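You operate a simulated robot arm through the tools that you are given. There is no shell and no other tool.

You are at the controls of a simulated robot arm. One attempt, no reset.

Task
Tip the leftover pellets into the plant food bag and clip it shut.
Fine: empty the clear measure and put it back; fold the top down, then fix it with the white clip. Set down upright: clear seed measure.
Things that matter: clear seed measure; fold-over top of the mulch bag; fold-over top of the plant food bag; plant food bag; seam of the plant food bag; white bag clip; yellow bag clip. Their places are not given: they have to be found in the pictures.

Only the result counts: the job must be done as asked and must still hold three seconds after the hand-in. Knocking over, shifting, dropping, spilling or breaking anything else fails it. Flat cloth is picked up by pressing the open fingertips on it (5 to 10 N) and closing them slowly along it; thin cloth reads only 2 to 8 mm in the jaws.

Robot
A 7-joint arm with a three-finger gripper, fixed in place. Base frame: the origin is on the floor under the middle of its stand, x ahead of it, y to its left, z up; the work surface is at about z = 0.85. Units: m, degrees, N and s.
With the tool pointing down near the work surface it reaches from about 0.52 to 0.96 m from the base axis. Its first joint turns from -166.0 to 166.0 degrees. Payload 2.69 kg.
Tool frame: the origin (TCP) lies between the finger pads and is the grasp point; the fingertips stand 0.029 m ahead of it; z points along the fingers, y is the line along which they close. The gripper opens to 0.12 m; its body begins 0.078 m behind the TCP.
Orientation is that of the tool frame in the base frame, as a unit quaternion [w, x, y, z]. With the fingers straight down and closing along the base's y, the tool's x points along the base's -x, its y along +y and its z along -z.

Tools
- The arm moves only by the tool play_rows. Its argument "commands" is a list of rows, each a list of 3 entries, a list of its own where there are three numbers: the shift along the tool's x, y, z in units of 200 mm (1.0 is 200 mm), then the turn, a rotation vector about the tool's x, y, z in units of 60 degrees (1.0 is 60 degrees), then the gripper command, from -1 (shut) to 1 (fully open), values between in proportion. In form: [[[x, y, z], [rx, ry, rz], fingers], ...]. A call has 1 to 20 rows; each row is the pose to reach, as a shift and turn from the pose commanded when the call began, along the tool's axes at that moment. A call with a number of a shift or a turn outside -1 to 1 is refused whole. Rows are played at 5 a second. More than 0.05 m and 8.6 degrees between two rows, or a gripper value outside its range, and nothing of the call is played. A pose out of reach is approached as far as the arm can. The call stops where the force on the tool passes 40 N (or 10 N more than at its start, if that is more) or the arm is blocked; 0.2 s more then pass. The fingers move at their own pace (about 0.1362 m/s each) and stop on an object; they squeeze with about 29 N. The grip force told is the motor's: it shows also when the fingers shut on nothing. Time passes only in rows, and 0.2 s behind the last, so rows that repeat a pose let the fingers close. It gives the time, the measured TCP pose, the force on the tool (base axes), the opening and the grip force at its end, in the units of the frame above (readings bear some noise), with the torque about the TCP (base axes, N m) and any sound that the robot's microphone picked up, and new pictures: "show" is both (left out), scene, wrist or none.
- Cameras (640 x 400 px; columns grow to the right, rows downward): "scene" is fixed at [0.397, -0.5132, 1.7498]; the picture's right is [0.87, -0.49, 0.00], its down [-0.45, -0.80, -0.39] and it looks along [0.19, 0.34, -0.92] (base axes); focal length 247 px, centre (320, 200). "wrist" rides on the gripper at [0.063, 0, -0.104] in the tool frame; the picture's right is [0.00, 1.00, 0.00], its down [-0.83, 0.00, -0.56] and it looks along [-0.56, 0.00, 0.83] (tool axes); focal length 275 px, centre (320, 200).
- slide_trunk(by): moves the trunk up (or, below 0, down) by that many m; the arm rides with it, the base frame stays. It gives what a move gives, with no picture.
- pixel_to_xyz(camera, pixels): for up to 12 pixels [column, row] of the newest picture of that camera ("zoom" is the newest enlarged one), the place [x, y, z] in the base frame of the surface seen there, good to about 0.002 m, but the place of the scene camera against the robot may be out by one fixed shift of up to 0.018 m in any direction. The clock stands still meanwhile.
- enlarge(camera, box): a new picture of the part [left, top, right, bottom] of that camera's present view, enlarged. The clock stands still meanwhile.
- close_job(): hands the job in; it is judged then, once.

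Leave the gripper open and the arm clear of the work at the hand-in unless told otherwise.

The tools are called after ">>>" as a command line: name --argument value ..., lists and objects as JSON in quotes. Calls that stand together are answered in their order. play_rows: Moves the arm, as the interface text tells. Its arguments: {"type":"object","properties":{"commands":{"type":"array","items":{"type":"array"}},"show":{"type":"string","enum":["both","scene","wrist","none"]}},"required":["commands"]} The other tools are called the same way: slide_trunk (by) moves the trunk up or down; pixel_to_xyz (camera, pixels) gives the place of the surface under pixels of a picture; enlarge (camera, box) takes an enlarged picture of a part of a camera's view; close_job () hands the job in.

At the start:

```text
time: 0.0
ee_pos: [0.6653, -0.2284, 1.3778]
orientation: [0.0, 0.0, 1.0, -0.001]
force: [0.7, -0.2, 0.1]
torque: [0.02, 0.02, 0.03]
width: 0.1203
finger_force: 0.0
trunk travel left (down, up): [-0.475, 0.111]
```

scene: 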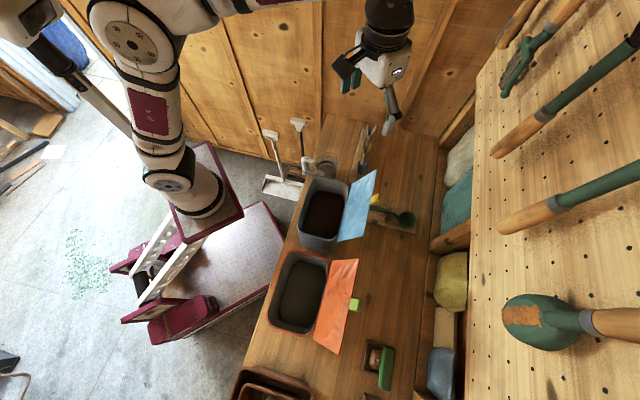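
wrist: 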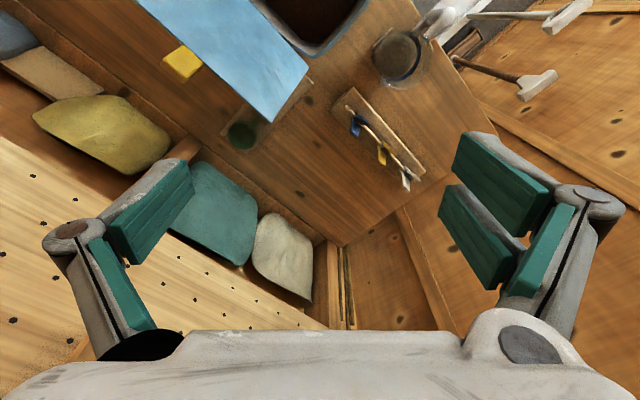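

I see two bags with fold-over tops (blue at about (355,205), orange at about (335,305)), a clip rack near (365,150) and a measure near (325,168). I'll enlarge both views to tell them apart.

>>> enlarge --camera "scene" --box '[260, 110, 440, 250]'

>>> enlarge --camera "scene" --box '[220, 240, 440, 400]'

>>> enlarge --camera "wrist" --box '[160, 0, 480, 200]'

```text
2.86 times, centred on (350, 180) of scene
```

zoom: 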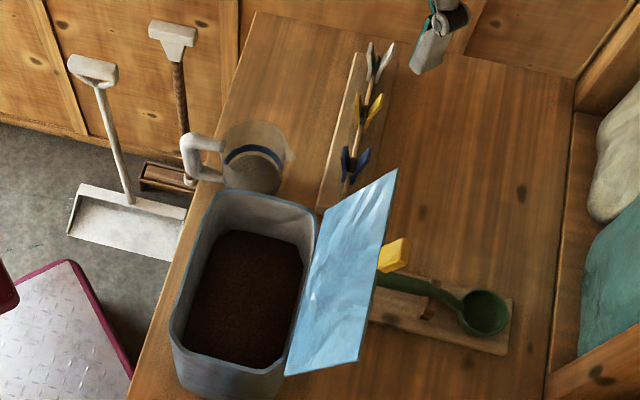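

```text
2.50 times, centred on (330, 320) of scene
```

zoom: 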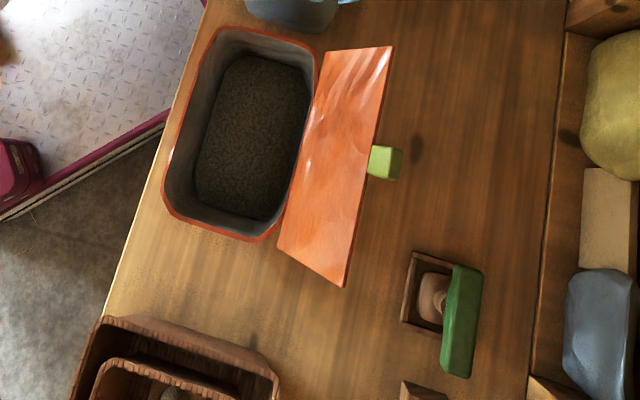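

```text
2.00 times, centred on (320, 100) of wrist
```

zoom: 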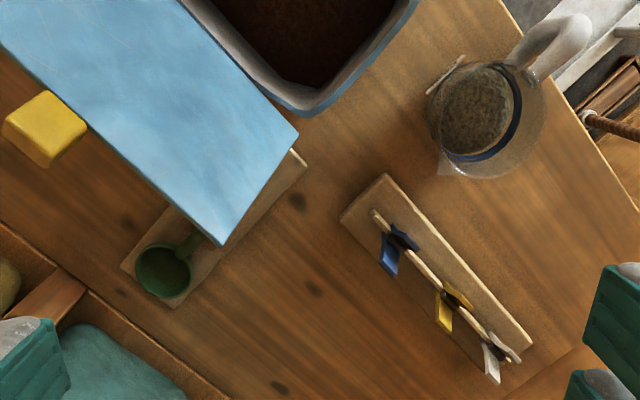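

The grey pellets in the clear measure (wrist about (398,55)) look like the contents of the orange bag. The three clips (blue, yellow, white) stand on a rack at wrist (355,125), (382,153) and (406,178). I'll read positions from both cameras.

>>> pixel_to_xyz --camera "wrist" --pixels '[[398, 52], [415, 60], [382, 85], [431, 25], [348, 107], [406, 172], [405, 185], [352, 90], [425, 172], [354, 130], [381, 155], [300, 150]]'

>>> pixel_to_xyz --camera "scene" --pixels '[[300, 285], [325, 210], [273, 320], [327, 262], [322, 178], [355, 306], [357, 260], [315, 345], [334, 350], [385, 370], [346, 268], [398, 215]]'

```text
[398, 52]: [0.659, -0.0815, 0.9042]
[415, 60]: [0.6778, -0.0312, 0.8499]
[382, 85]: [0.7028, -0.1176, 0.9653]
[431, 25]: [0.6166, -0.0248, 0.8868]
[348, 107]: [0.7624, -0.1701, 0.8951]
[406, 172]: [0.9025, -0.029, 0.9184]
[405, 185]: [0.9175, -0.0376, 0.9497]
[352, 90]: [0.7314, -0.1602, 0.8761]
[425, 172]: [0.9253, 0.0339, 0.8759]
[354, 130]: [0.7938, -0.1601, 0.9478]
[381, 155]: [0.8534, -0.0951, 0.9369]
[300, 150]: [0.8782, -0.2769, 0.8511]
```

```text
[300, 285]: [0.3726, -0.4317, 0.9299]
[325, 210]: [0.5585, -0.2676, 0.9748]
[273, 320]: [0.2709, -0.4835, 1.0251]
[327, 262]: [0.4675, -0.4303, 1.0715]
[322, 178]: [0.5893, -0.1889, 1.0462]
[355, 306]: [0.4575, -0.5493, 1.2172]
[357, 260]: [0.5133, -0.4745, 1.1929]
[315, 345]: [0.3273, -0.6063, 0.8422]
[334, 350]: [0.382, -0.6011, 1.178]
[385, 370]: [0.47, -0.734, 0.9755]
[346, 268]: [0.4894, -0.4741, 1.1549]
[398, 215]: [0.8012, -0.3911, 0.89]
```

Next I'll enlarge the orange bag and its flap, and the blue one, to find the labels, seams and flap hinges.

>>> enlarge --camera "scene" --box '[260, 240, 370, 360]'

>>> enlarge --camera "scene" --box '[290, 160, 420, 250]'

>>> enlarge --camera "wrist" --box '[330, 80, 450, 200]'

>>> enlarge --camera "wrist" --box '[340, 0, 470, 100]'

```text
3.33 times, centred on (315, 300) of scene
```

zoom: 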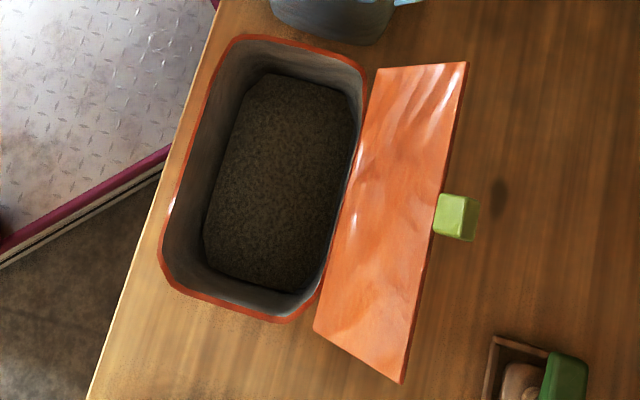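

```text
4.44 times, centred on (355, 205) of scene
```

zoom: 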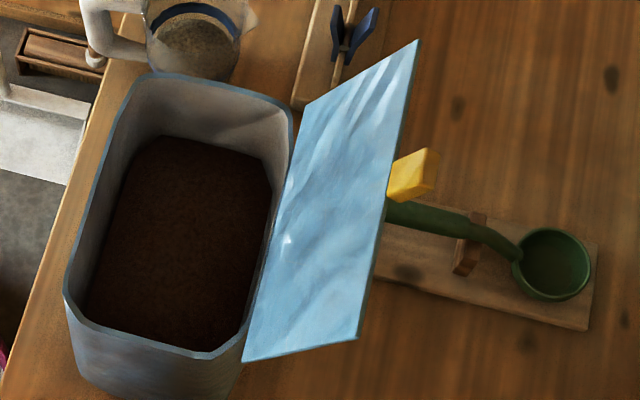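

```text
3.33 times, centred on (390, 140) of wrist
```

zoom: 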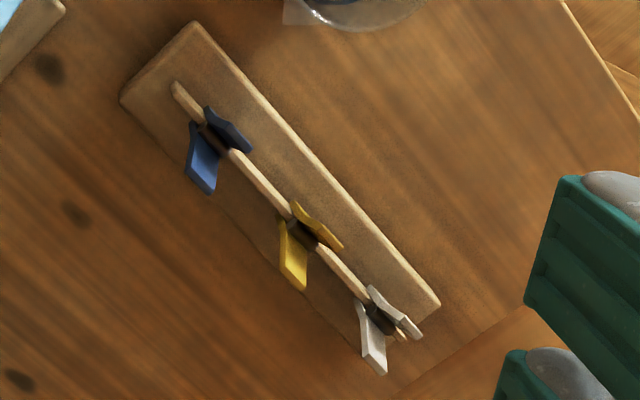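

```text
4.00 times, centred on (405, 50) of wrist
```

zoom: 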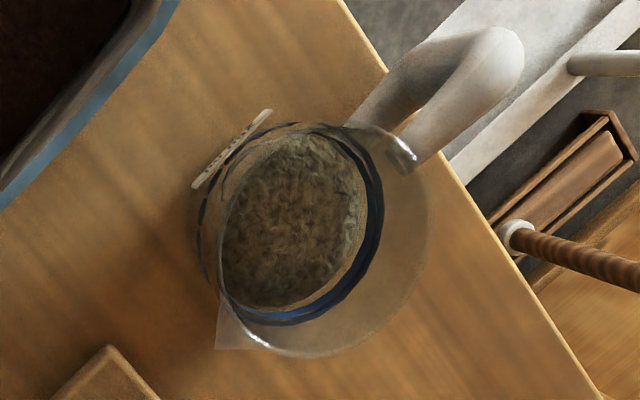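

The blue bag holds brown mulch and the orange one grey pellets, matching the measure. I'll bring the wrist camera closer to the measure and clip rack, staying above everything.

>>> play_rows --commands '[[[0.05, 0.12, 0.15], [0, 0, 0], 1], [[0.1, 0.25, 0.3], [0, 0, 0], 1], [[0.16, 0.37, 0.45], [0, 0, 0], 1], [[0.22, 0.5, 0.6], [0, 0, 0], 1], [[0.27, 0.62, 0.75], [0, 0, 0], 1], [[0.325, 0.74, 0.89], [0, 0, 0], 1], [[0.325, 0.74, 0.89], [0, 0, 0], 1]]'

```text
time: 1.6
ee_pos: [0.5995, -0.0788, 1.1991]
orientation: [0.0, 0.0, 1.0, 0.0]
force: [-0.7, 0.2, -0.2]
torque: [-0.01, 0.02, 0.0]
width: 0.1199
finger_force: 0.0
trunk travel left (down, up): [-0.475, 0.111]
```

scene: 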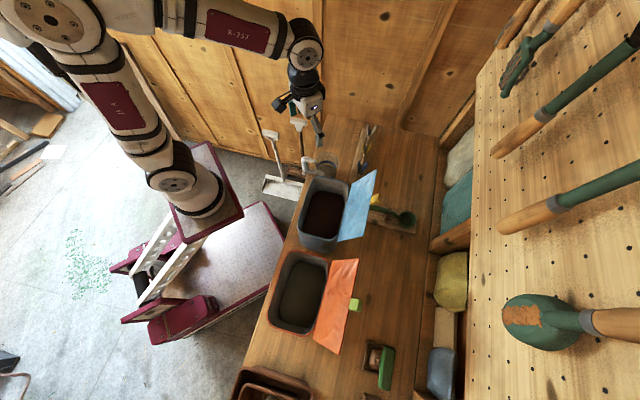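
wrist: 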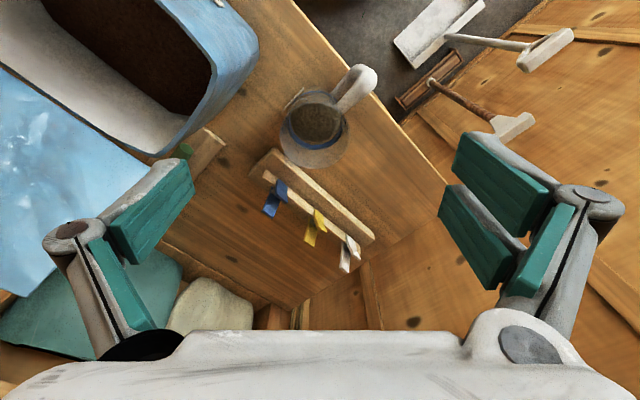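

The measure is now at wrist (320,125) and the clips at (275,198), (315,228) and (350,252). I'll enlarge both.

>>> enlarge --camera "wrist" --box '[260, 50, 390, 180]'

>>> enlarge --camera "wrist" --box '[240, 140, 390, 290]'

>>> pixel_to_xyz --camera "wrist" --pixels '[[345, 255], [346, 243], [354, 240], [376, 238], [265, 175], [268, 150], [250, 167], [285, 125], [349, 130], [318, 165], [330, 90], [365, 70]]'

```text
3.08 times, centred on (325, 115) of wrist
```

zoom: 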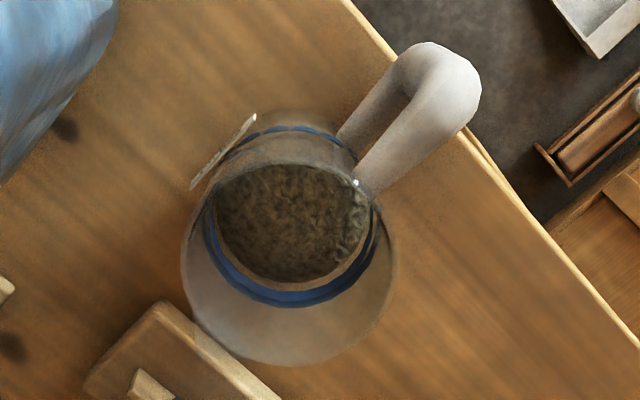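

```text
2.67 times, centred on (315, 215) of wrist
```

zoom: 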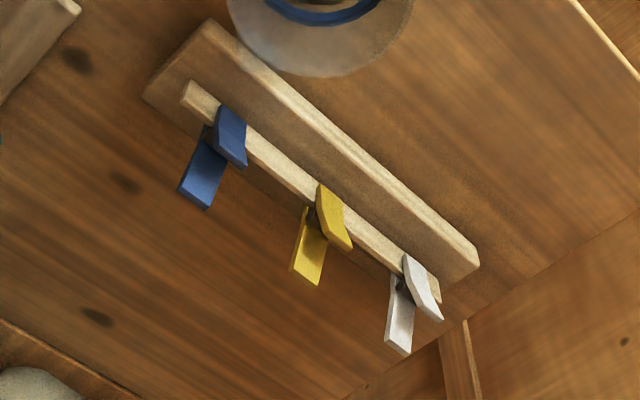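

```text
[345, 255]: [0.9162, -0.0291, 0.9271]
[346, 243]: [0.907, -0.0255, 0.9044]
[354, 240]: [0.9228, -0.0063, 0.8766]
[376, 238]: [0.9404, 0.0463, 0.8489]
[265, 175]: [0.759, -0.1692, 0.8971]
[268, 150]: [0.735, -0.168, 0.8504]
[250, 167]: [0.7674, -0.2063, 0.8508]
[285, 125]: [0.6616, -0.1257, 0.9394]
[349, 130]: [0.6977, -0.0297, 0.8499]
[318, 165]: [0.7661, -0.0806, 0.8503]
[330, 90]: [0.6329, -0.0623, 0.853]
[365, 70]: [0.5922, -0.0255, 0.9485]
```

The bench runs at about 45° in the base frame. I'll rise to z≈1.36, swing over towards the orange bag and turn the tool 45° so the camera faces the bench squarely.

>>> play_rows --commands '[[[0, 0, -0.2], [0, 0, 0], 1], [[0, 0, -0.4], [0, 0, 0], 1], [[0.1, -0.1, -0.6], [0, 0, 0.1], 1], [[0.22, -0.24, -0.75], [0, 0, 0.23], 1], [[0.34, -0.37, -0.8], [0, 0, 0.36], 1], [[0.46, -0.5, -0.8], [0, 0, 0.49], 1], [[0.58, -0.63, -0.8], [0, 0, 0.62], 1], [[0.7, -0.75, -0.8], [0, 0, 0.75], 1], [[0.7, -0.75, -0.8], [0, 0, 0.75], 1]]'

```text
time: 3.6
ee_pos: [0.4591, -0.2296, 1.3588]
orientation: [0.0, 0.384, 0.923, 0.0]
force: [-0.2, -0.2, -0.2]
torque: [0.02, -0.02, 0.01]
width: 0.12
finger_force: 0.0
trunk travel left (down, up): [-0.475, 0.111]
```

scene: 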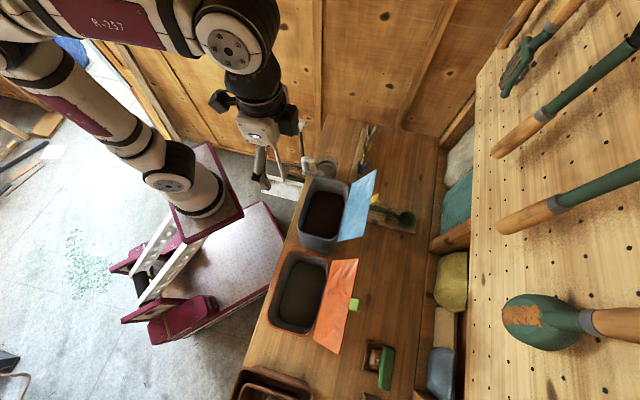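
wrist: 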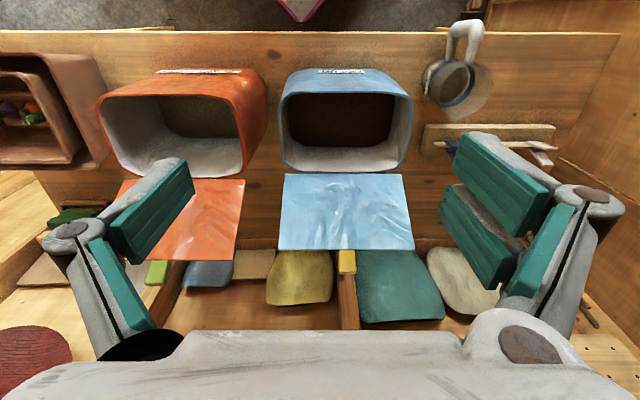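

This is a clear square view. Label strips sit in front of each bag, at wrist (195,72) and (340,72), and by the measure at (430,75). I'll read them.

>>> enlarge --camera "wrist" --box '[90, 50, 280, 180]'

>>> enlarge --camera "wrist" --box '[275, 50, 415, 130]'

>>> enlarge --camera "wrist" --box '[410, 10, 570, 170]'

>>> pixel_to_xyz --camera "wrist" --pixels '[[97, 108], [103, 103], [238, 92], [265, 92], [125, 170], [240, 172], [150, 180], [244, 180], [236, 260], [157, 282], [175, 130], [185, 81]]'

```text
3.08 times, centred on (185, 115) of wrist
```

zoom: 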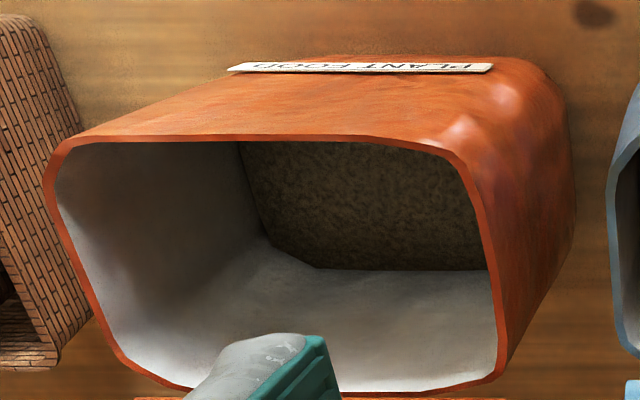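

```text
4.57 times, centred on (345, 90) of wrist
```

zoom: 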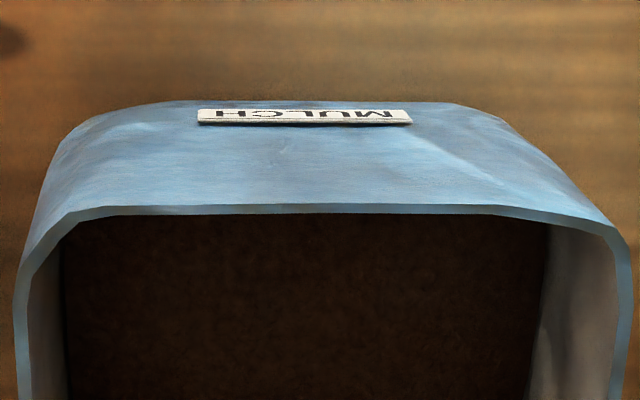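

```text
2.50 times, centred on (490, 90) of wrist
```

zoom: 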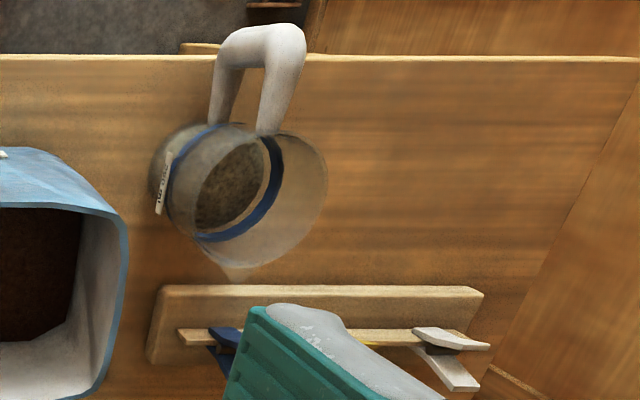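

```text
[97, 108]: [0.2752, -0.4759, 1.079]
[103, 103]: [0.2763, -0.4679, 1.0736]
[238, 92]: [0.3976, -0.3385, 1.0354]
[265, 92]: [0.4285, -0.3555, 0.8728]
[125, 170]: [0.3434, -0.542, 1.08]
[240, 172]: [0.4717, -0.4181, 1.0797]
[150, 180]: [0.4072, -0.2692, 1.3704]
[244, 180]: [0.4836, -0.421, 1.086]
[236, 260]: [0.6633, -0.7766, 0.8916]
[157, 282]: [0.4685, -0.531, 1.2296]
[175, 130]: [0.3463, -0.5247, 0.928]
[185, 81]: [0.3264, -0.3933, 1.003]
```

The labels confirm it: orange is PLANT FOOD and blue is MULCH. Now I need detailed geometry of the measure (handle at wrist (465,30), rim around (460,85)), the white clip (wrist about (590,150)) and the orange flap and tab (157,272).

>>> pixel_to_xyz --camera "wrist" --pixels '[[466, 22], [480, 30], [460, 40], [477, 55], [447, 50], [451, 25], [484, 22], [445, 75], [450, 65], [474, 60], [425, 82], [504, 122]]'

>>> pixel_to_xyz --camera "wrist" --pixels '[[491, 90], [450, 95], [540, 148], [532, 146], [536, 155], [525, 144], [490, 127], [430, 127], [440, 32], [560, 32], [155, 265], [150, 275]]'

>>> enlarge --camera "wrist" --box '[420, 10, 520, 120]'

```text
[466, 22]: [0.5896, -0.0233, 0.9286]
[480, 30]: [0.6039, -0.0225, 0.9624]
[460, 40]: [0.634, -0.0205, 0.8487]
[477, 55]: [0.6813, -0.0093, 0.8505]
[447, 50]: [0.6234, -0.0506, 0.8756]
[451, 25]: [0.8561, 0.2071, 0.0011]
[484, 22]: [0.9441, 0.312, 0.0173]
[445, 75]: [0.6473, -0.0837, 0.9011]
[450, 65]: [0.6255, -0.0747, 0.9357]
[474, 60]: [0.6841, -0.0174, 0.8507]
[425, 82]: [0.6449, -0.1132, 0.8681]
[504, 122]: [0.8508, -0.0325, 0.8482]
```

```text
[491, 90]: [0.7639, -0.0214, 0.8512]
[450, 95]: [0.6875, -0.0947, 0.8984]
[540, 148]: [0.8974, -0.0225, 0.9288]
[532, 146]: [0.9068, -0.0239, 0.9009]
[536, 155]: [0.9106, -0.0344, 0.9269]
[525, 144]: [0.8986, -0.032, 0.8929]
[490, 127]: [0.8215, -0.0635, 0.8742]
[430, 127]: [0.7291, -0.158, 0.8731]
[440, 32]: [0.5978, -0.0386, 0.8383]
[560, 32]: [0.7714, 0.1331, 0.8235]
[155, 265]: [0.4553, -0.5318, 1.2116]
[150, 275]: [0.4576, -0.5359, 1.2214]
```

```text
3.64 times, centred on (470, 65) of wrist
```

zoom: 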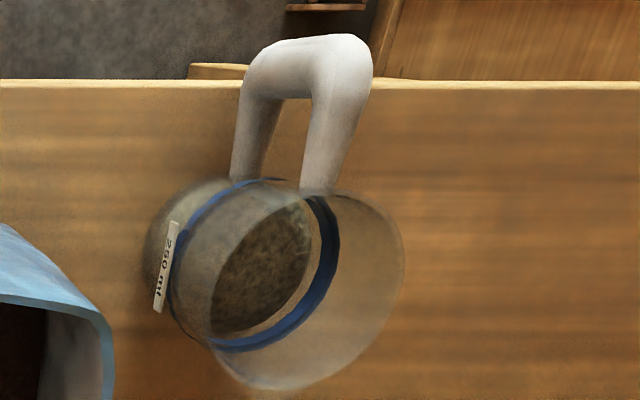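

The measure's tag reads "250 ml". Its handle is a vertical loop at about (0.595,-0.022), z 0.87–0.96, pointing at the robot over the bench edge, with the spout on the far side. The pour has to go over the spout, so I want to hold the handle with the tool horizontal. I'll test that in free air first: move left to u≈0.36 (bench axes) while pitching 60°.

>>> play_rows --commands '[[[0, 0.12, 0.0], [0, -0.125, 0], 1], [[0, 0.25, 0.0], [0, -0.25, 0], 1], [[0, 0.37, 0.0], [0, -0.375, 0], 1], [[0, 0.5, 0.0], [0, -0.5, 0], 1], [[0, 0.62, 0.0], [0, -0.625, 0], 1], [[0, 0.75, 0.0], [0, -0.75, 0], 1], [[0, 0.87, 0.0], [0, -0.875, 0], 1], [[0, 1.0, 0.0], [0, -1.0, 0], 1], [[0, 1.0, 0.0], [0, -1.0, 0], 1]]'

```text
time: 5.8
ee_pos: [0.6129, -0.1059, 1.3226]
orientation: [0.417, 0.347, 0.821, -0.177]
force: [0.4, 0.3, 0.2]
torque: [0.02, 0.01, -0.01]
width: 0.1201
finger_force: 0.0
trunk travel left (down, up): [-0.475, 0.111]
stopped in row 9: the arm was blocked; the commanded pose is now the measured one
```

scene: 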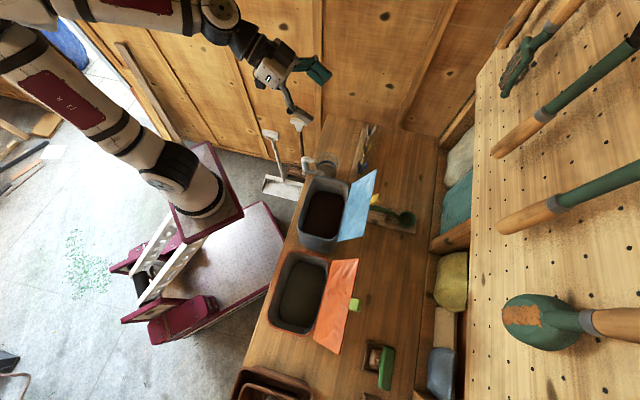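
wrist: 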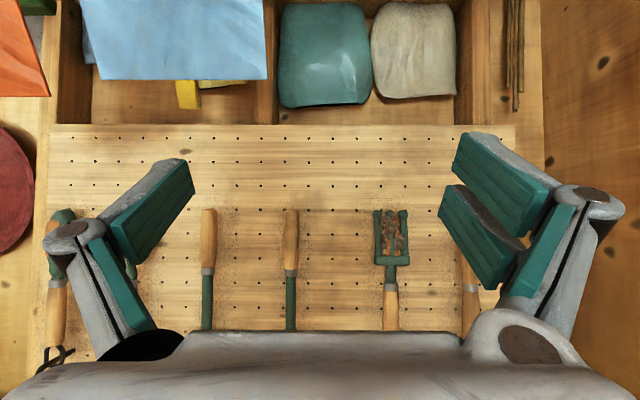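

The arm stopped at about 36° below horizontal, since the elbow is too high. Lowering the trunk should help horizontal tool poses. The gripper is at z 1.32, clear of everything, so I'll lower it 0.12 first.

>>> slide_trunk --by -0.12

```text
time: 7.0
ee_pos: [0.6302, -0.1236, 1.1687]
orientation: [0.347, 0.362, 0.849, -0.164]
force: [0.5, 0.2, 0.4]
torque: [0.03, 0.02, 0.04]
width: 0.1201
finger_force: 0.0
trunk travel left (down, up): [-0.373, 0.213]
stopped: the arm was blocked; the commanded pose is now the measured one
```

The trunk stopped early as "blocked" and the tool drooped a bit. I'll hold still and look at the arm.

>>> play_rows --commands '[[[0, 0, 0], [0, 0, 0], 1]]'

```text
time: 7.4
ee_pos: [0.6299, -0.1236, 1.1682]
orientation: [0.347, 0.362, 0.849, -0.163]
force: [0.1, 0.9, -0.2]
torque: [0.0, 0.0, 0.0]
width: 0.1197
finger_force: 0.1
trunk travel left (down, up): [-0.373, 0.213]
```

scene: 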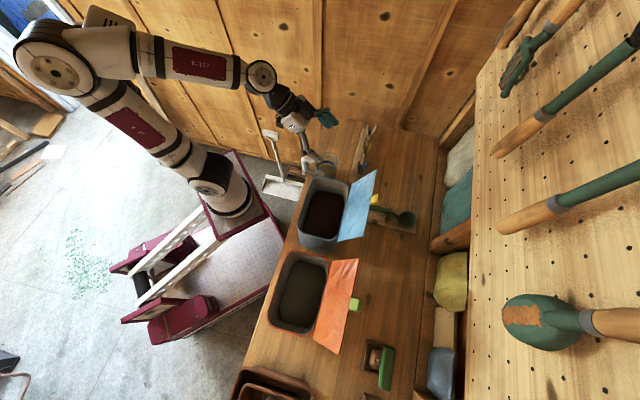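
wrist: 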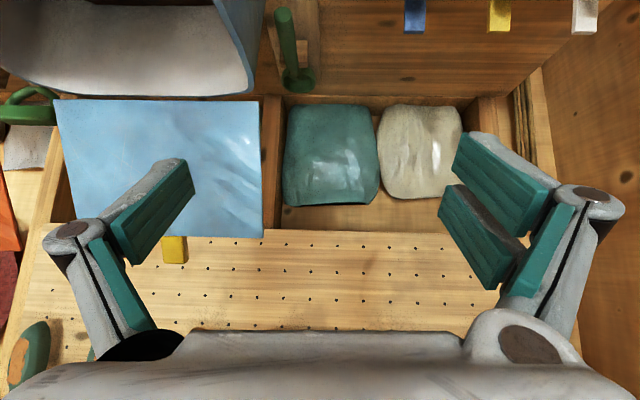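

The arm is folded with its elbow far back, and there's no contact at the gripper. I'll retract towards the robot (n −0.10) and left 0.045 without turning, then try pitching again.

>>> play_rows --commands '[[[0.09, 0.06, -0.09], [0, 0, 0], 1], [[0.18, 0.11, -0.18], [0, 0, 0], 1], [[0.27, 0.17, -0.27], [0, 0, 0], 1], [[0.352, 0.225, -0.363], [0, 0, 0], 1], [[0.352, 0.225, -0.363], [0, 0, 0], 1]]' --show "scene"

```text
time: 8.2
ee_pos: [0.6109, -0.0623, 1.1189]
orientation: [0.27, 0.376, 0.874, -0.15]
force: [-0.2, -0.1, -0.9]
torque: [0.01, -0.04, 0.01]
width: 0.1198
finger_force: 0.0
trunk travel left (down, up): [-0.373, 0.213]
stopped in row 4: the arm was blocked; the commanded pose is now the measured one
```

scene: 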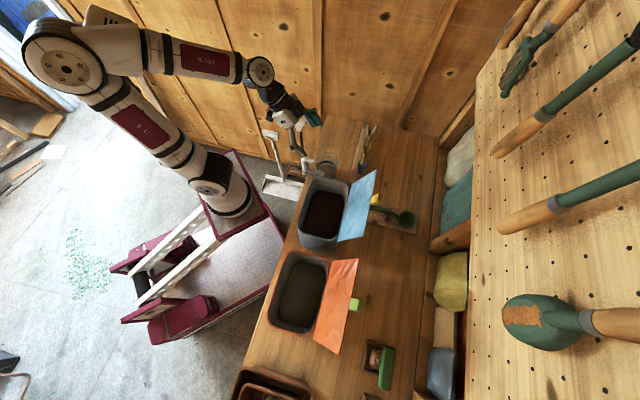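

The wrist seems to be at its bend limit: the tool sags back towards vertical whenever I ask for more. A lower shoulder should help a lot. I'll raise the tool 0.2 m and return it to straight down, then lower the trunk.

>>> play_rows --commands '[[[-0.12, 0, -0.12], [0, 0.1, 0], 1], [[-0.24, 0, -0.24], [0, 0.2, 0], 1], [[-0.36, 0, -0.36], [0, 0.3, 0], 1], [[-0.48, 0, -0.48], [0, 0.4, 0], 1], [[-0.6, 0, -0.6], [0, 0.5, 0], 1], [[-0.71, 0, -0.72], [0, 0.6, 0], 1], [[-0.71, 0, -0.72], [0, 0.6, 0], 1]]' --show "scene"

```text
time: 9.8
ee_pos: [0.6411, -0.0756, 1.321]
orientation: [-0.014, 0.403, 0.915, -0.027]
force: [0.1, -0.2, -0.2]
torque: [0.0, 0.02, 0.04]
width: 0.1199
finger_force: 0.0
trunk travel left (down, up): [-0.373, 0.213]
```

scene: 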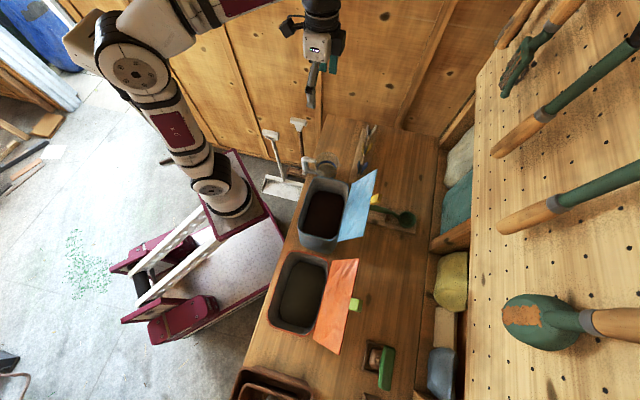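

The tool is back to straight down at z 1.32 over the measure. I'll lower the trunk 0.18, leaving the tips at about 1.11, above everything here.

>>> slide_trunk --by -0.18

```text
time: 11.8
ee_pos: [0.641, -0.0759, 1.1395]
orientation: [-0.013, 0.403, 0.915, -0.027]
force: [-0.5, 0.3, 0.2]
torque: [-0.05, 0.03, -0.04]
width: 0.1201
finger_force: 0.1
trunk travel left (down, up): [-0.193, 0.393]
```

That worked. I'll raise the tool 0.18 again and then lower the trunk the rest of the way.

>>> play_rows --commands '[[[0, 0, -0.18], [0, 0, 0], 1], [[0, 0, -0.36], [0, 0, 0], 1], [[0, 0, -0.54], [0, 0, 0], 1], [[0, 0, -0.72], [0, 0, 0], 1], [[0, 0, -0.9], [0, 0, 0], 1], [[0, 0, -0.9], [0, 0, 0], 1]]' --show "none"

>>> slide_trunk --by -0.18

```text
time: 13.2
ee_pos: [0.6471, -0.0722, 1.2291]
orientation: [-0.012, 0.404, 0.914, -0.027]
force: [-0.3, 0.3, -0.2]
torque: [0.02, 0.03, -0.02]
width: 0.1201
finger_force: 0.1
out of reach, approached as far as the arm can: row 3, 4, 5, 6
trunk travel left (down, up): [-0.193, 0.393]
```

```text
time: 15.2
ee_pos: [0.6486, -0.0738, 1.0484]
orientation: [-0.013, 0.403, 0.915, -0.028]
force: [0.3, 0.2, -0.5]
torque: [0.03, 0.01, 0.0]
width: 0.1199
finger_force: 0.1
trunk travel left (down, up): [-0.013, 0.573]
```

The trunk is now at its lowest with the tool at z 1.05, just above the measure. I'll square the tool up with the bench, retract to n≈0.40 and rise a little, then look.

>>> play_rows --commands '[[[0.1, 0, -0.1], [-0.02, 0, -0.014], 1], [[0.21, 0, -0.2], [-0.04, 0, -0.028], 1], [[0.32, 0, -0.25], [-0.059, 0, -0.042], 1], [[0.44, 0, -0.25], [-0.059, 0, -0.042], 1], [[0.555, 0, -0.25], [-0.059, 0, -0.042], 1], [[0.555, 0, -0.25], [-0.059, 0, -0.042], 1]]'

```text
time: 16.6
ee_pos: [0.5995, 0.0134, 1.0497]
orientation: [0.0, 0.384, 0.924, 0.0]
force: [-0.1, 1.3, 0.7]
torque: [-0.09, -0.02, 0.02]
width: 0.1196
finger_force: 0.0
out of reach, approached as far as the arm can: row 1, 2, 3, 4, 5, 6
trunk travel left (down, up): [-0.013, 0.573]
```

scene: 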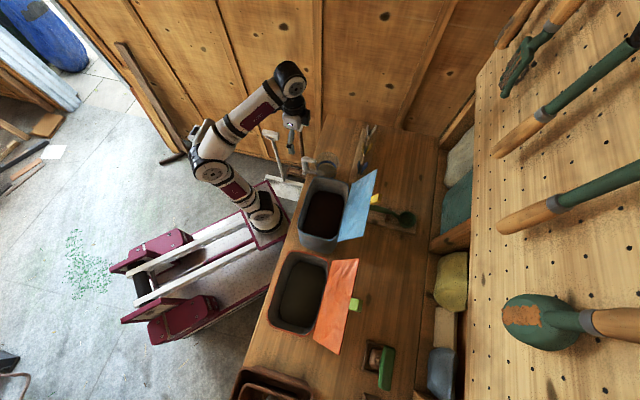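
wrist: 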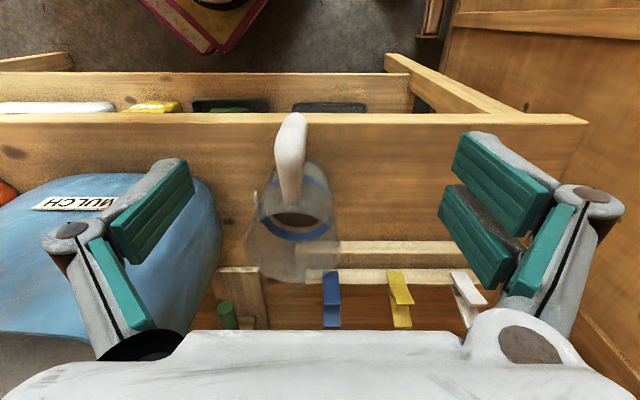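

This view shows the handle end-on at wrist (290,150), with the white clip at (465,295). With the trunk low, I'll test pitching the tool towards horizontal here, in free air in front of the bench.

>>> play_rows --commands '[[[0, 0, 0.0], [0, -0.125, 0], 1], [[0, 0, 0.0], [0, -0.25, 0], 1], [[0, 0, 0.0], [0, -0.375, 0], 1], [[0, 0, 0.0], [0, -0.5, 0], 1], [[0, 0, 0.0], [0, -0.625, 0], 1], [[0, 0, 0.0], [0, -0.75, 0], 1], [[0, 0, 0.0], [0, -0.875, 0], 1], [[0, 0, 0.0], [0, -1.0, 0], 1], [[0, 0, 0.0], [0, -1.0, 0], 1]]'

```text
time: 18.5
ee_pos: [0.5973, -0.0529, 1.0571]
orientation: [0.441, 0.406, 0.784, -0.162]
force: [-0.6, -0.6, -0.2]
torque: [0.01, 0.05, 0.01]
width: 0.1199
finger_force: 0.0
trunk travel left (down, up): [-0.013, 0.573]
stopped in row 9: the arm was blocked; the commanded pose is now the measured one
```

scene: 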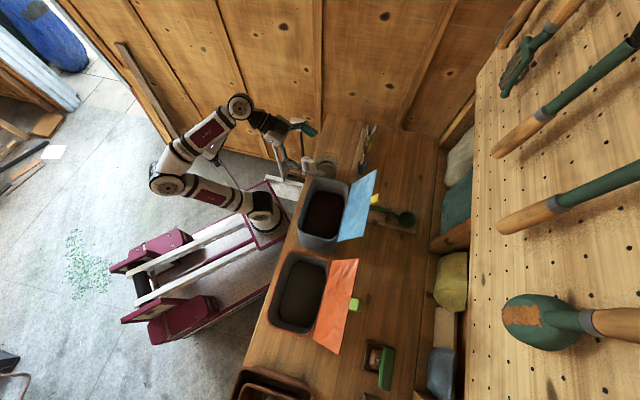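
wrist: 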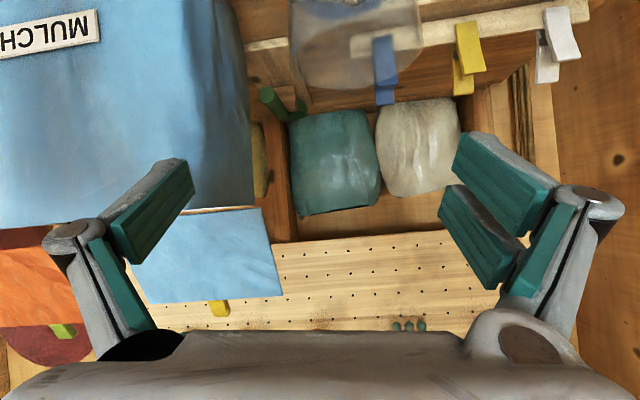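

The tool reached 34° below horizontal. A 45° pitch is enough, because a 120° tilt then leaves the tool about level. I'll set exactly 45° with the fingers closing along the bench, above the handle at (n 0.447, u 0.408, z 1.05).

>>> play_rows --commands '[[[0.03, 0.035, -0.012], [-0.007, 0.061, -0.048], 1], [[0.055, 0.07, -0.025], [-0.014, 0.122, -0.097], 1], [[0.081, 0.103, -0.037], [-0.02, 0.184, -0.145], 1], [[0.081, 0.103, -0.037], [-0.02, 0.184, -0.145], 1]]'

```text
time: 19.5
ee_pos: [0.6024, -0.0227, 1.049]
orientation: [0.358, 0.35, 0.853, -0.15]
force: [0.0, 0.0, 0.4]
torque: [0.02, -0.01, -0.01]
width: 0.1201
finger_force: 0.0
trunk travel left (down, up): [-0.013, 0.573]
```

scene: 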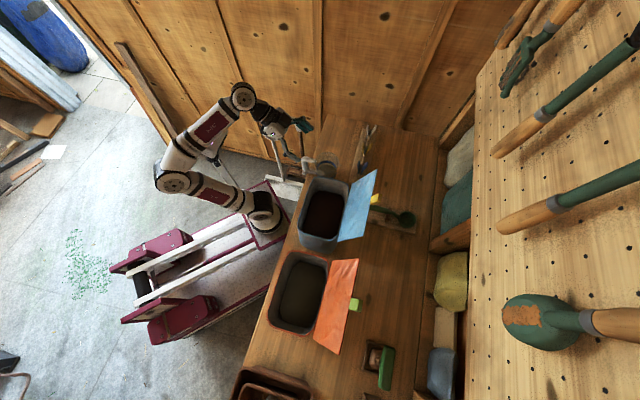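
wrist: 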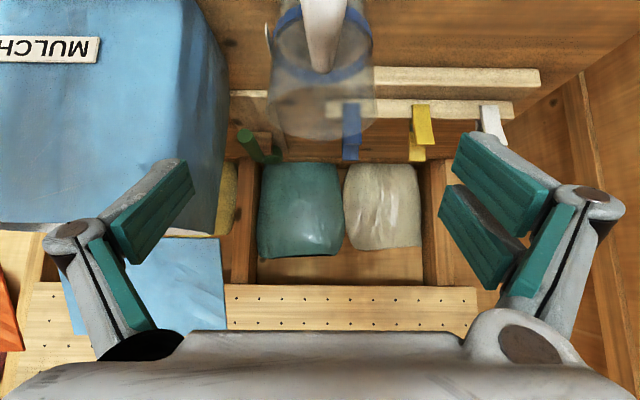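

The pitch is 45° and the handle is almost centred at wrist (322,35). I'll zoom in and measure the handle's sides.

>>> enlarge --camera "wrist" --box '[250, 0, 400, 140]'

>>> pixel_to_xyz --camera "wrist" --pixels '[[306, 10], [322, 10], [342, 10], [310, 35], [322, 35], [334, 35], [312, 55], [322, 60], [330, 55], [314, 68], [322, 2], [328, 68]]'

```text
2.86 times, centred on (325, 70) of wrist
```

zoom: 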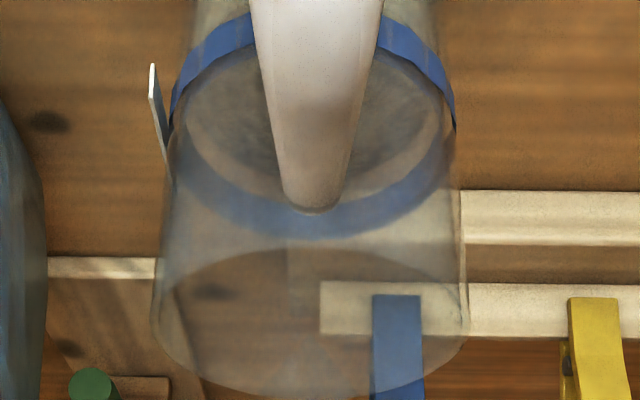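

```text
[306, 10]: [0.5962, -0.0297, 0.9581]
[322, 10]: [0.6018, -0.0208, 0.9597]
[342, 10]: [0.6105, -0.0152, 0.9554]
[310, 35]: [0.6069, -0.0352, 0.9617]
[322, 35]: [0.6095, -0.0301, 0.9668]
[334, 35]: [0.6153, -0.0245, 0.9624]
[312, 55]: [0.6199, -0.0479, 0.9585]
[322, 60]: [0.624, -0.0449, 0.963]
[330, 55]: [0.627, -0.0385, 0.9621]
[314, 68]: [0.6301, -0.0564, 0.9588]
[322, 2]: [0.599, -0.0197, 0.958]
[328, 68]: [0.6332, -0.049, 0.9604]
```

The handle loop lies at u≈0.4105 (0.021 m thick), top at z≈0.965, outer corner at n≈0.43. The tool is aligned at u 0.410. I'll go straight down 0.11 m with the fingers open to straddle the handle's upper corner.

>>> play_rows --commands '[[[0.08, 0.0, 0.08], [0, 0, 0], 1], [[0.16, 0.0, 0.16], [0, 0, 0], 1], [[0.24, 0.0, 0.24], [0, 0, 0], 1], [[0.32, 0.0, 0.32], [0, 0, 0], 1], [[0.393, 0.002, 0.391], [0, 0, 0], 1], [[0.393, 0.002, 0.391], [0, 0, 0], 1]]'

```text
time: 21.1
ee_pos: [0.5994, -0.0625, 0.9386]
orientation: [0.337, 0.405, 0.841, -0.123]
force: [0.7, -1.0, -0.9]
torque: [-0.01, -0.02, 0.0]
width: 0.1199
finger_force: 0.0
trunk travel left (down, up): [-0.013, 0.573]
stopped in row 6: the arm was blocked; the commanded pose is now the measured one
```

scene: 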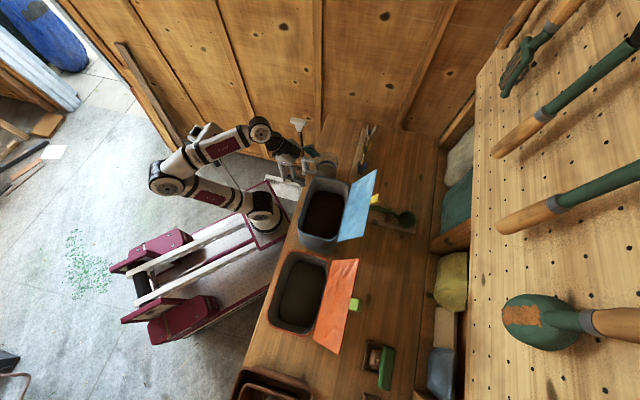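
wrist: 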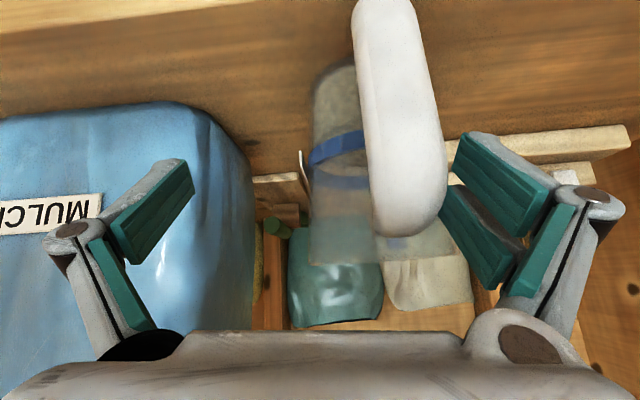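

The arm ran out of range at this height and drifted sideways, with no contact (force about 1 N). The handle is too close to the arm's own axis for a 45° lean. I'll go back up, correct the orientation to a 25° lean from vertical, and re-centre over the handle.

>>> play_rows --commands '[[[-0.05, 0.036, -0.1], [0.001, 0.057, -0.021], 1], [[-0.1, 0.072, -0.2], [0.003, 0.114, -0.042], 1], [[-0.15, 0.107, -0.3], [0.004, 0.171, -0.063], 1], [[-0.2, 0.143, -0.4], [0.006, 0.228, -0.084], 1], [[-0.25, 0.179, -0.5], [0.007, 0.285, -0.105], 1], [[-0.25, 0.179, -0.5], [0.007, 0.285, -0.105], 1]]'

```text
time: 22.5
ee_pos: [0.5987, -0.0163, 1.0484]
orientation: [0.202, 0.368, 0.903, -0.088]
force: [0.4, -0.5, -0.7]
torque: [0.05, 0.0, 0.01]
width: 0.1198
finger_force: 0.0
trunk travel left (down, up): [-0.013, 0.573]
```

scene: 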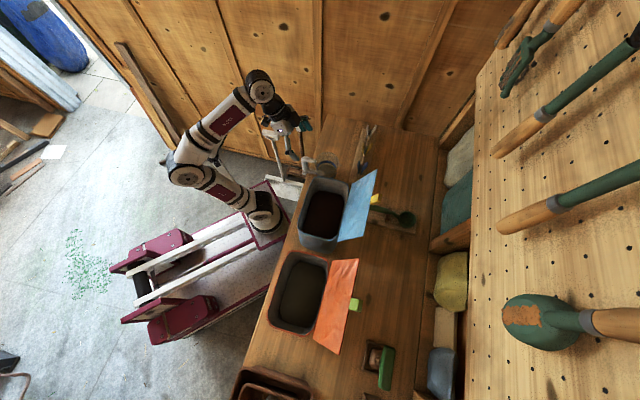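
wrist: 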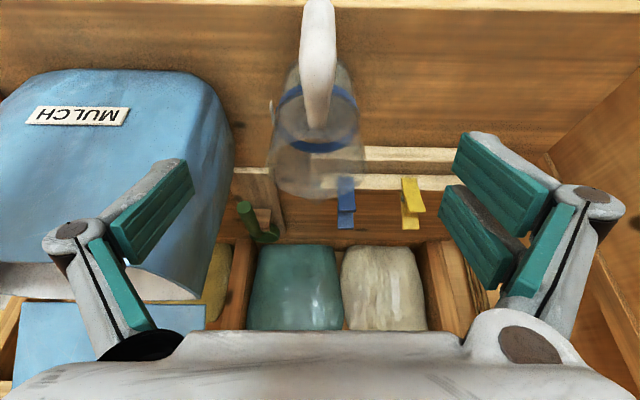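

The tool leans 25° and is centred (u 0.412). I'll descend about half way and check the tracking before going on.

>>> play_rows --commands '[[[0.04, 0, 0.1], [0, 0, 0], 1], [[0.08, 0, 0.2], [0, 0, 0], 1], [[0.12, -0.005, 0.28], [0, 0, 0], 1], [[0.12, -0.005, 0.28], [0, 0, 0], 1]]'

```text
time: 23.5
ee_pos: [0.6002, -0.0207, 0.9875]
orientation: [0.204, 0.368, 0.903, -0.088]
force: [-0.1, -0.6, -0.5]
torque: [0.0, 0.0, -0.04]
width: 0.1202
finger_force: 0.0
trunk travel left (down, up): [-0.013, 0.573]
```

scene: 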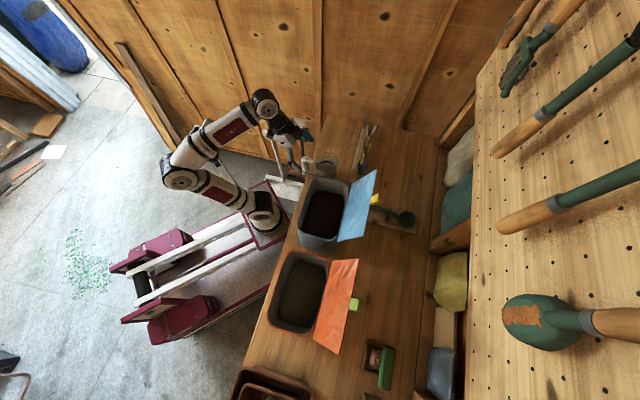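
wrist: 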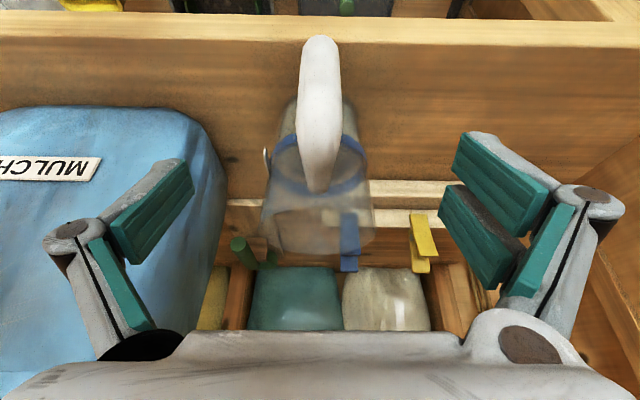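

Tracking is good at z 0.9875. Before gripping I want to know where the arm's own joints are, to plan the pour. I'll read arm surface points in the scene view: base (262,222), elbow (180,178), wrist (263,105).

>>> pixel_to_xyz --camera "scene" --pixels '[[262, 222], [268, 205], [255, 228], [180, 178], [235, 200], [215, 190], [225, 130], [263, 105], [275, 120], [282, 190], [240, 225], [150, 280]]'

>>> enlarge --camera "scene" --box '[140, 70, 340, 260]'

```text
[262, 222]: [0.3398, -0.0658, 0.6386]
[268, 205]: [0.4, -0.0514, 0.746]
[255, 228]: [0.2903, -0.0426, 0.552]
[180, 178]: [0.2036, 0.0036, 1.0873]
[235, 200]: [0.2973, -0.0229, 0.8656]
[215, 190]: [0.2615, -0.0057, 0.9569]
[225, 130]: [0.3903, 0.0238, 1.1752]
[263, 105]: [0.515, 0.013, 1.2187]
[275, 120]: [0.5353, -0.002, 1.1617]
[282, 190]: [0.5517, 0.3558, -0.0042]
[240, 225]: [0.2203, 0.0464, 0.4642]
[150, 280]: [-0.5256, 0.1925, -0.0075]
```

```text
2.11 times, centred on (240, 165) of scene
```

zoom: 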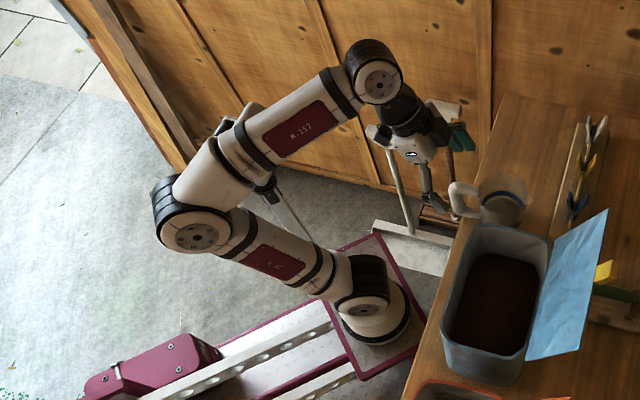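

The shoulder sits near (0.34, 0.0), so the measure is only 0.27 m from it, which explains the limits. Before gripping I'll rehearse the pour pose empty over the orange bag. First I'll raise the trunk 0.37, which takes the tool straight up.

>>> slide_trunk --by 0.35

```text
time: 26.9
ee_pos: [0.6009, -0.0194, 1.3376]
orientation: [0.202, 0.368, 0.903, -0.087]
force: [0.4, 0.6, 0.5]
torque: [-0.02, 0.01, -0.02]
width: 0.12
finger_force: 0.0
trunk travel left (down, up): [-0.363, 0.223]
```

The tool is now at z 1.338, above all the flaps. I'll travel right along the bench towards the orange bag, turning about the vertical, fingers empty.

>>> play_rows --commands '[[[0, -0.17, 0], [-0.026, 0, -0.057], 1], [[0, -0.34, 0], [-0.053, 0, -0.113], 1], [[0, -0.5, 0], [-0.079, 0, -0.17], 1], [[0, -0.67, 0], [-0.106, 0, -0.227], 1], [[0, -0.83, 0], [-0.132, 0, -0.283], 1], [[0, -1.0, 0], [-0.158, 0, -0.34], 1], [[0, -1.0, 0], [-0.158, 0, -0.34], 1]]' --show "none"

```text
time: 28.5
ee_pos: [0.4607, -0.1631, 1.3384]
orientation: [0.213, 0.184, 0.958, -0.049]
force: [-0.4, -0.4, 0.6]
torque: [-0.01, -0.03, 0.01]
width: 0.1199
finger_force: 0.0
trunk travel left (down, up): [-0.363, 0.223]
```

That tracks well. I'll continue the same way to above the orange bag.

>>> play_rows --commands '[[[0.037, -0.163, -0.017], [-0.026, 0, -0.057], 1], [[0.074, -0.327, -0.034], [-0.053, 0, -0.113], 1], [[0.11, -0.49, -0.052], [-0.079, 0, -0.17], 1], [[0.147, -0.653, -0.069], [-0.106, 0, -0.227], 1], [[0.184, -0.817, -0.086], [-0.132, 0, -0.283], 1], [[0.221, -0.98, -0.103], [-0.158, 0, -0.34], 1], [[0.221, -0.98, -0.103], [-0.158, 0, -0.34], 1]]'

```text
time: 30.1
ee_pos: [0.3407, -0.3262, 1.3411]
orientation: [0.216, -0.006, 0.976, -0.007]
force: [0.5, 0.0, -0.7]
torque: [0.02, 0.0, -0.01]
width: 0.1199
finger_force: 0.1
trunk travel left (down, up): [-0.363, 0.223]
```

scene: 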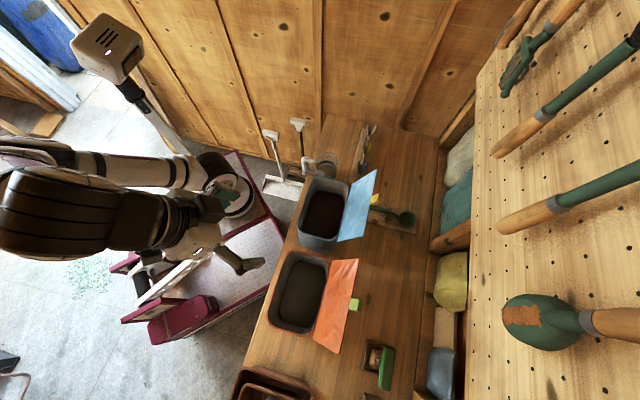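
wrist: 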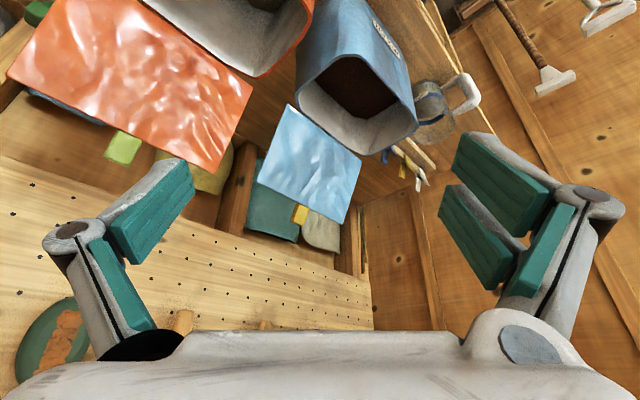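

The tool reached above the front of the orange bag with no trouble. Now I'll rehearse the tilt in three steps of about 42°, staying at z 1.34, empty.

>>> play_rows --commands '[[[0, 0, 0], [0.029, 0.105, -0.041], 1], [[0, 0, 0], [0.057, 0.209, -0.082], 1], [[0, 0, 0], [0.086, 0.314, -0.123], 1], [[0, 0, 0], [0.115, 0.418, -0.164], 1], [[0, 0, 0], [0.143, 0.523, -0.205], 1], [[0, 0, 0], [0.172, 0.627, -0.246], 1], [[0, 0, 0], [0.172, 0.627, -0.246], 1]]' --show "scene"

```text
time: 31.7
ee_pos: [0.3426, -0.3261, 1.3413]
orientation: [-0.112, -0.108, 0.98, -0.122]
force: [0.5, -0.6, 0.4]
torque: [0.05, 0.0, 0.0]
width: 0.1199
finger_force: 0.0
trunk travel left (down, up): [-0.363, 0.223]
```

scene: 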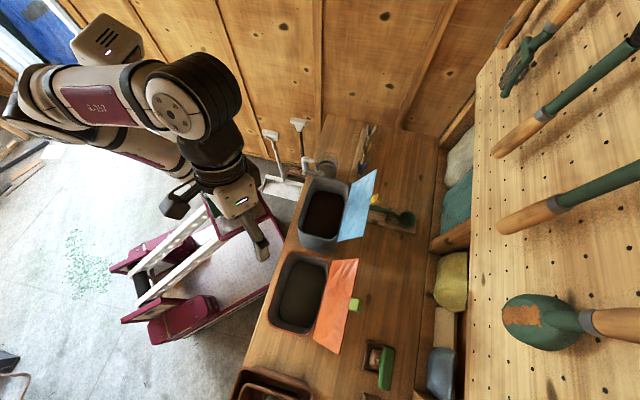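

Step 1 was clean. Step 2 is another 42° while shifting over the bag centre line.

>>> play_rows --commands '[[[-0.014, -0.067, 0.012], [0.029, 0.105, -0.041], 1], [[-0.027, -0.134, 0.023], [0.057, 0.209, -0.082], 1], [[-0.04, -0.2, 0.035], [0.086, 0.314, -0.123], 1], [[-0.054, -0.27, 0.047], [0.115, 0.418, -0.164], 1], [[-0.068, -0.336, 0.058], [0.143, 0.523, -0.205], 1], [[-0.081, -0.403, 0.07], [0.172, 0.627, -0.246], 1], [[-0.081, -0.403, 0.07], [0.172, 0.627, -0.246], 1]]' --show "scene"

>>> play_rows --commands '[[[0, 0, 0], [0.029, 0.105, -0.041], 1], [[0, 0, 0], [0.057, 0.209, -0.082], 1], [[0, 0, 0], [0.086, 0.314, -0.123], 1], [[0, 0, 0], [0.115, 0.418, -0.164], 1], [[0, 0, 0], [0.143, 0.523, -0.205], 1], [[0, 0, 0], [0.172, 0.627, -0.246], 1], [[0, 0, 0], [0.172, 0.627, -0.246], 1]]' --show "both"

```text
time: 33.3
ee_pos: [0.3733, -0.403, 1.3412]
orientation: [-0.426, -0.195, 0.856, -0.22]
force: [-0.2, 0.0, 0.2]
torque: [0.01, -0.03, 0.06]
width: 0.1201
finger_force: 0.0
trunk travel left (down, up): [-0.363, 0.223]
```

scene: 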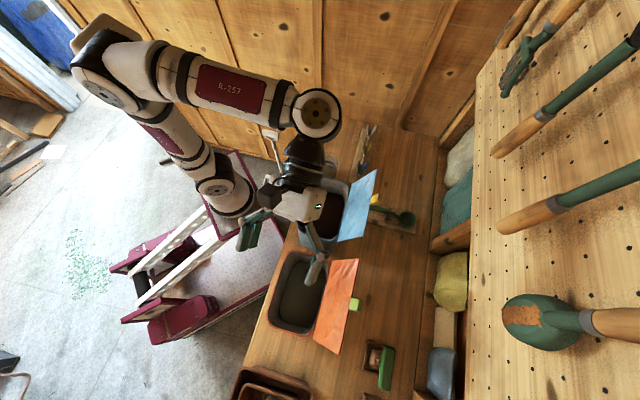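

```text
time: 34.9
ee_pos: [0.3737, -0.4034, 1.342]
orientation: [0.683, 0.257, -0.619, 0.29]
force: [-0.8, -0.3, 0.1]
torque: [0.01, -0.01, 0.01]
width: 0.1203
finger_force: 0.0
trunk travel left (down, up): [-0.363, 0.223]
```

scene: 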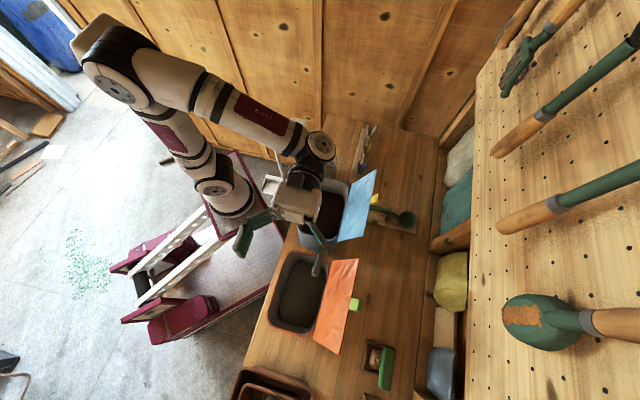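
wrist: 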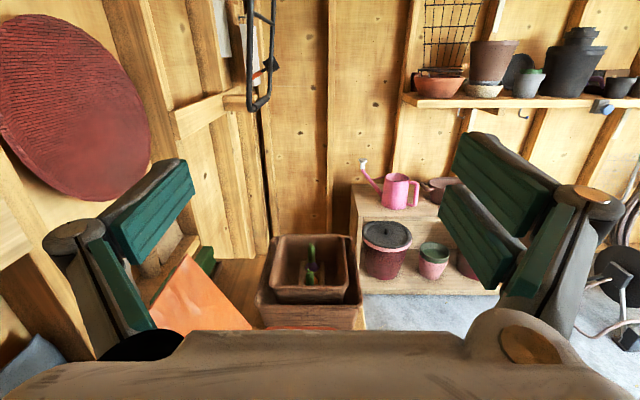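

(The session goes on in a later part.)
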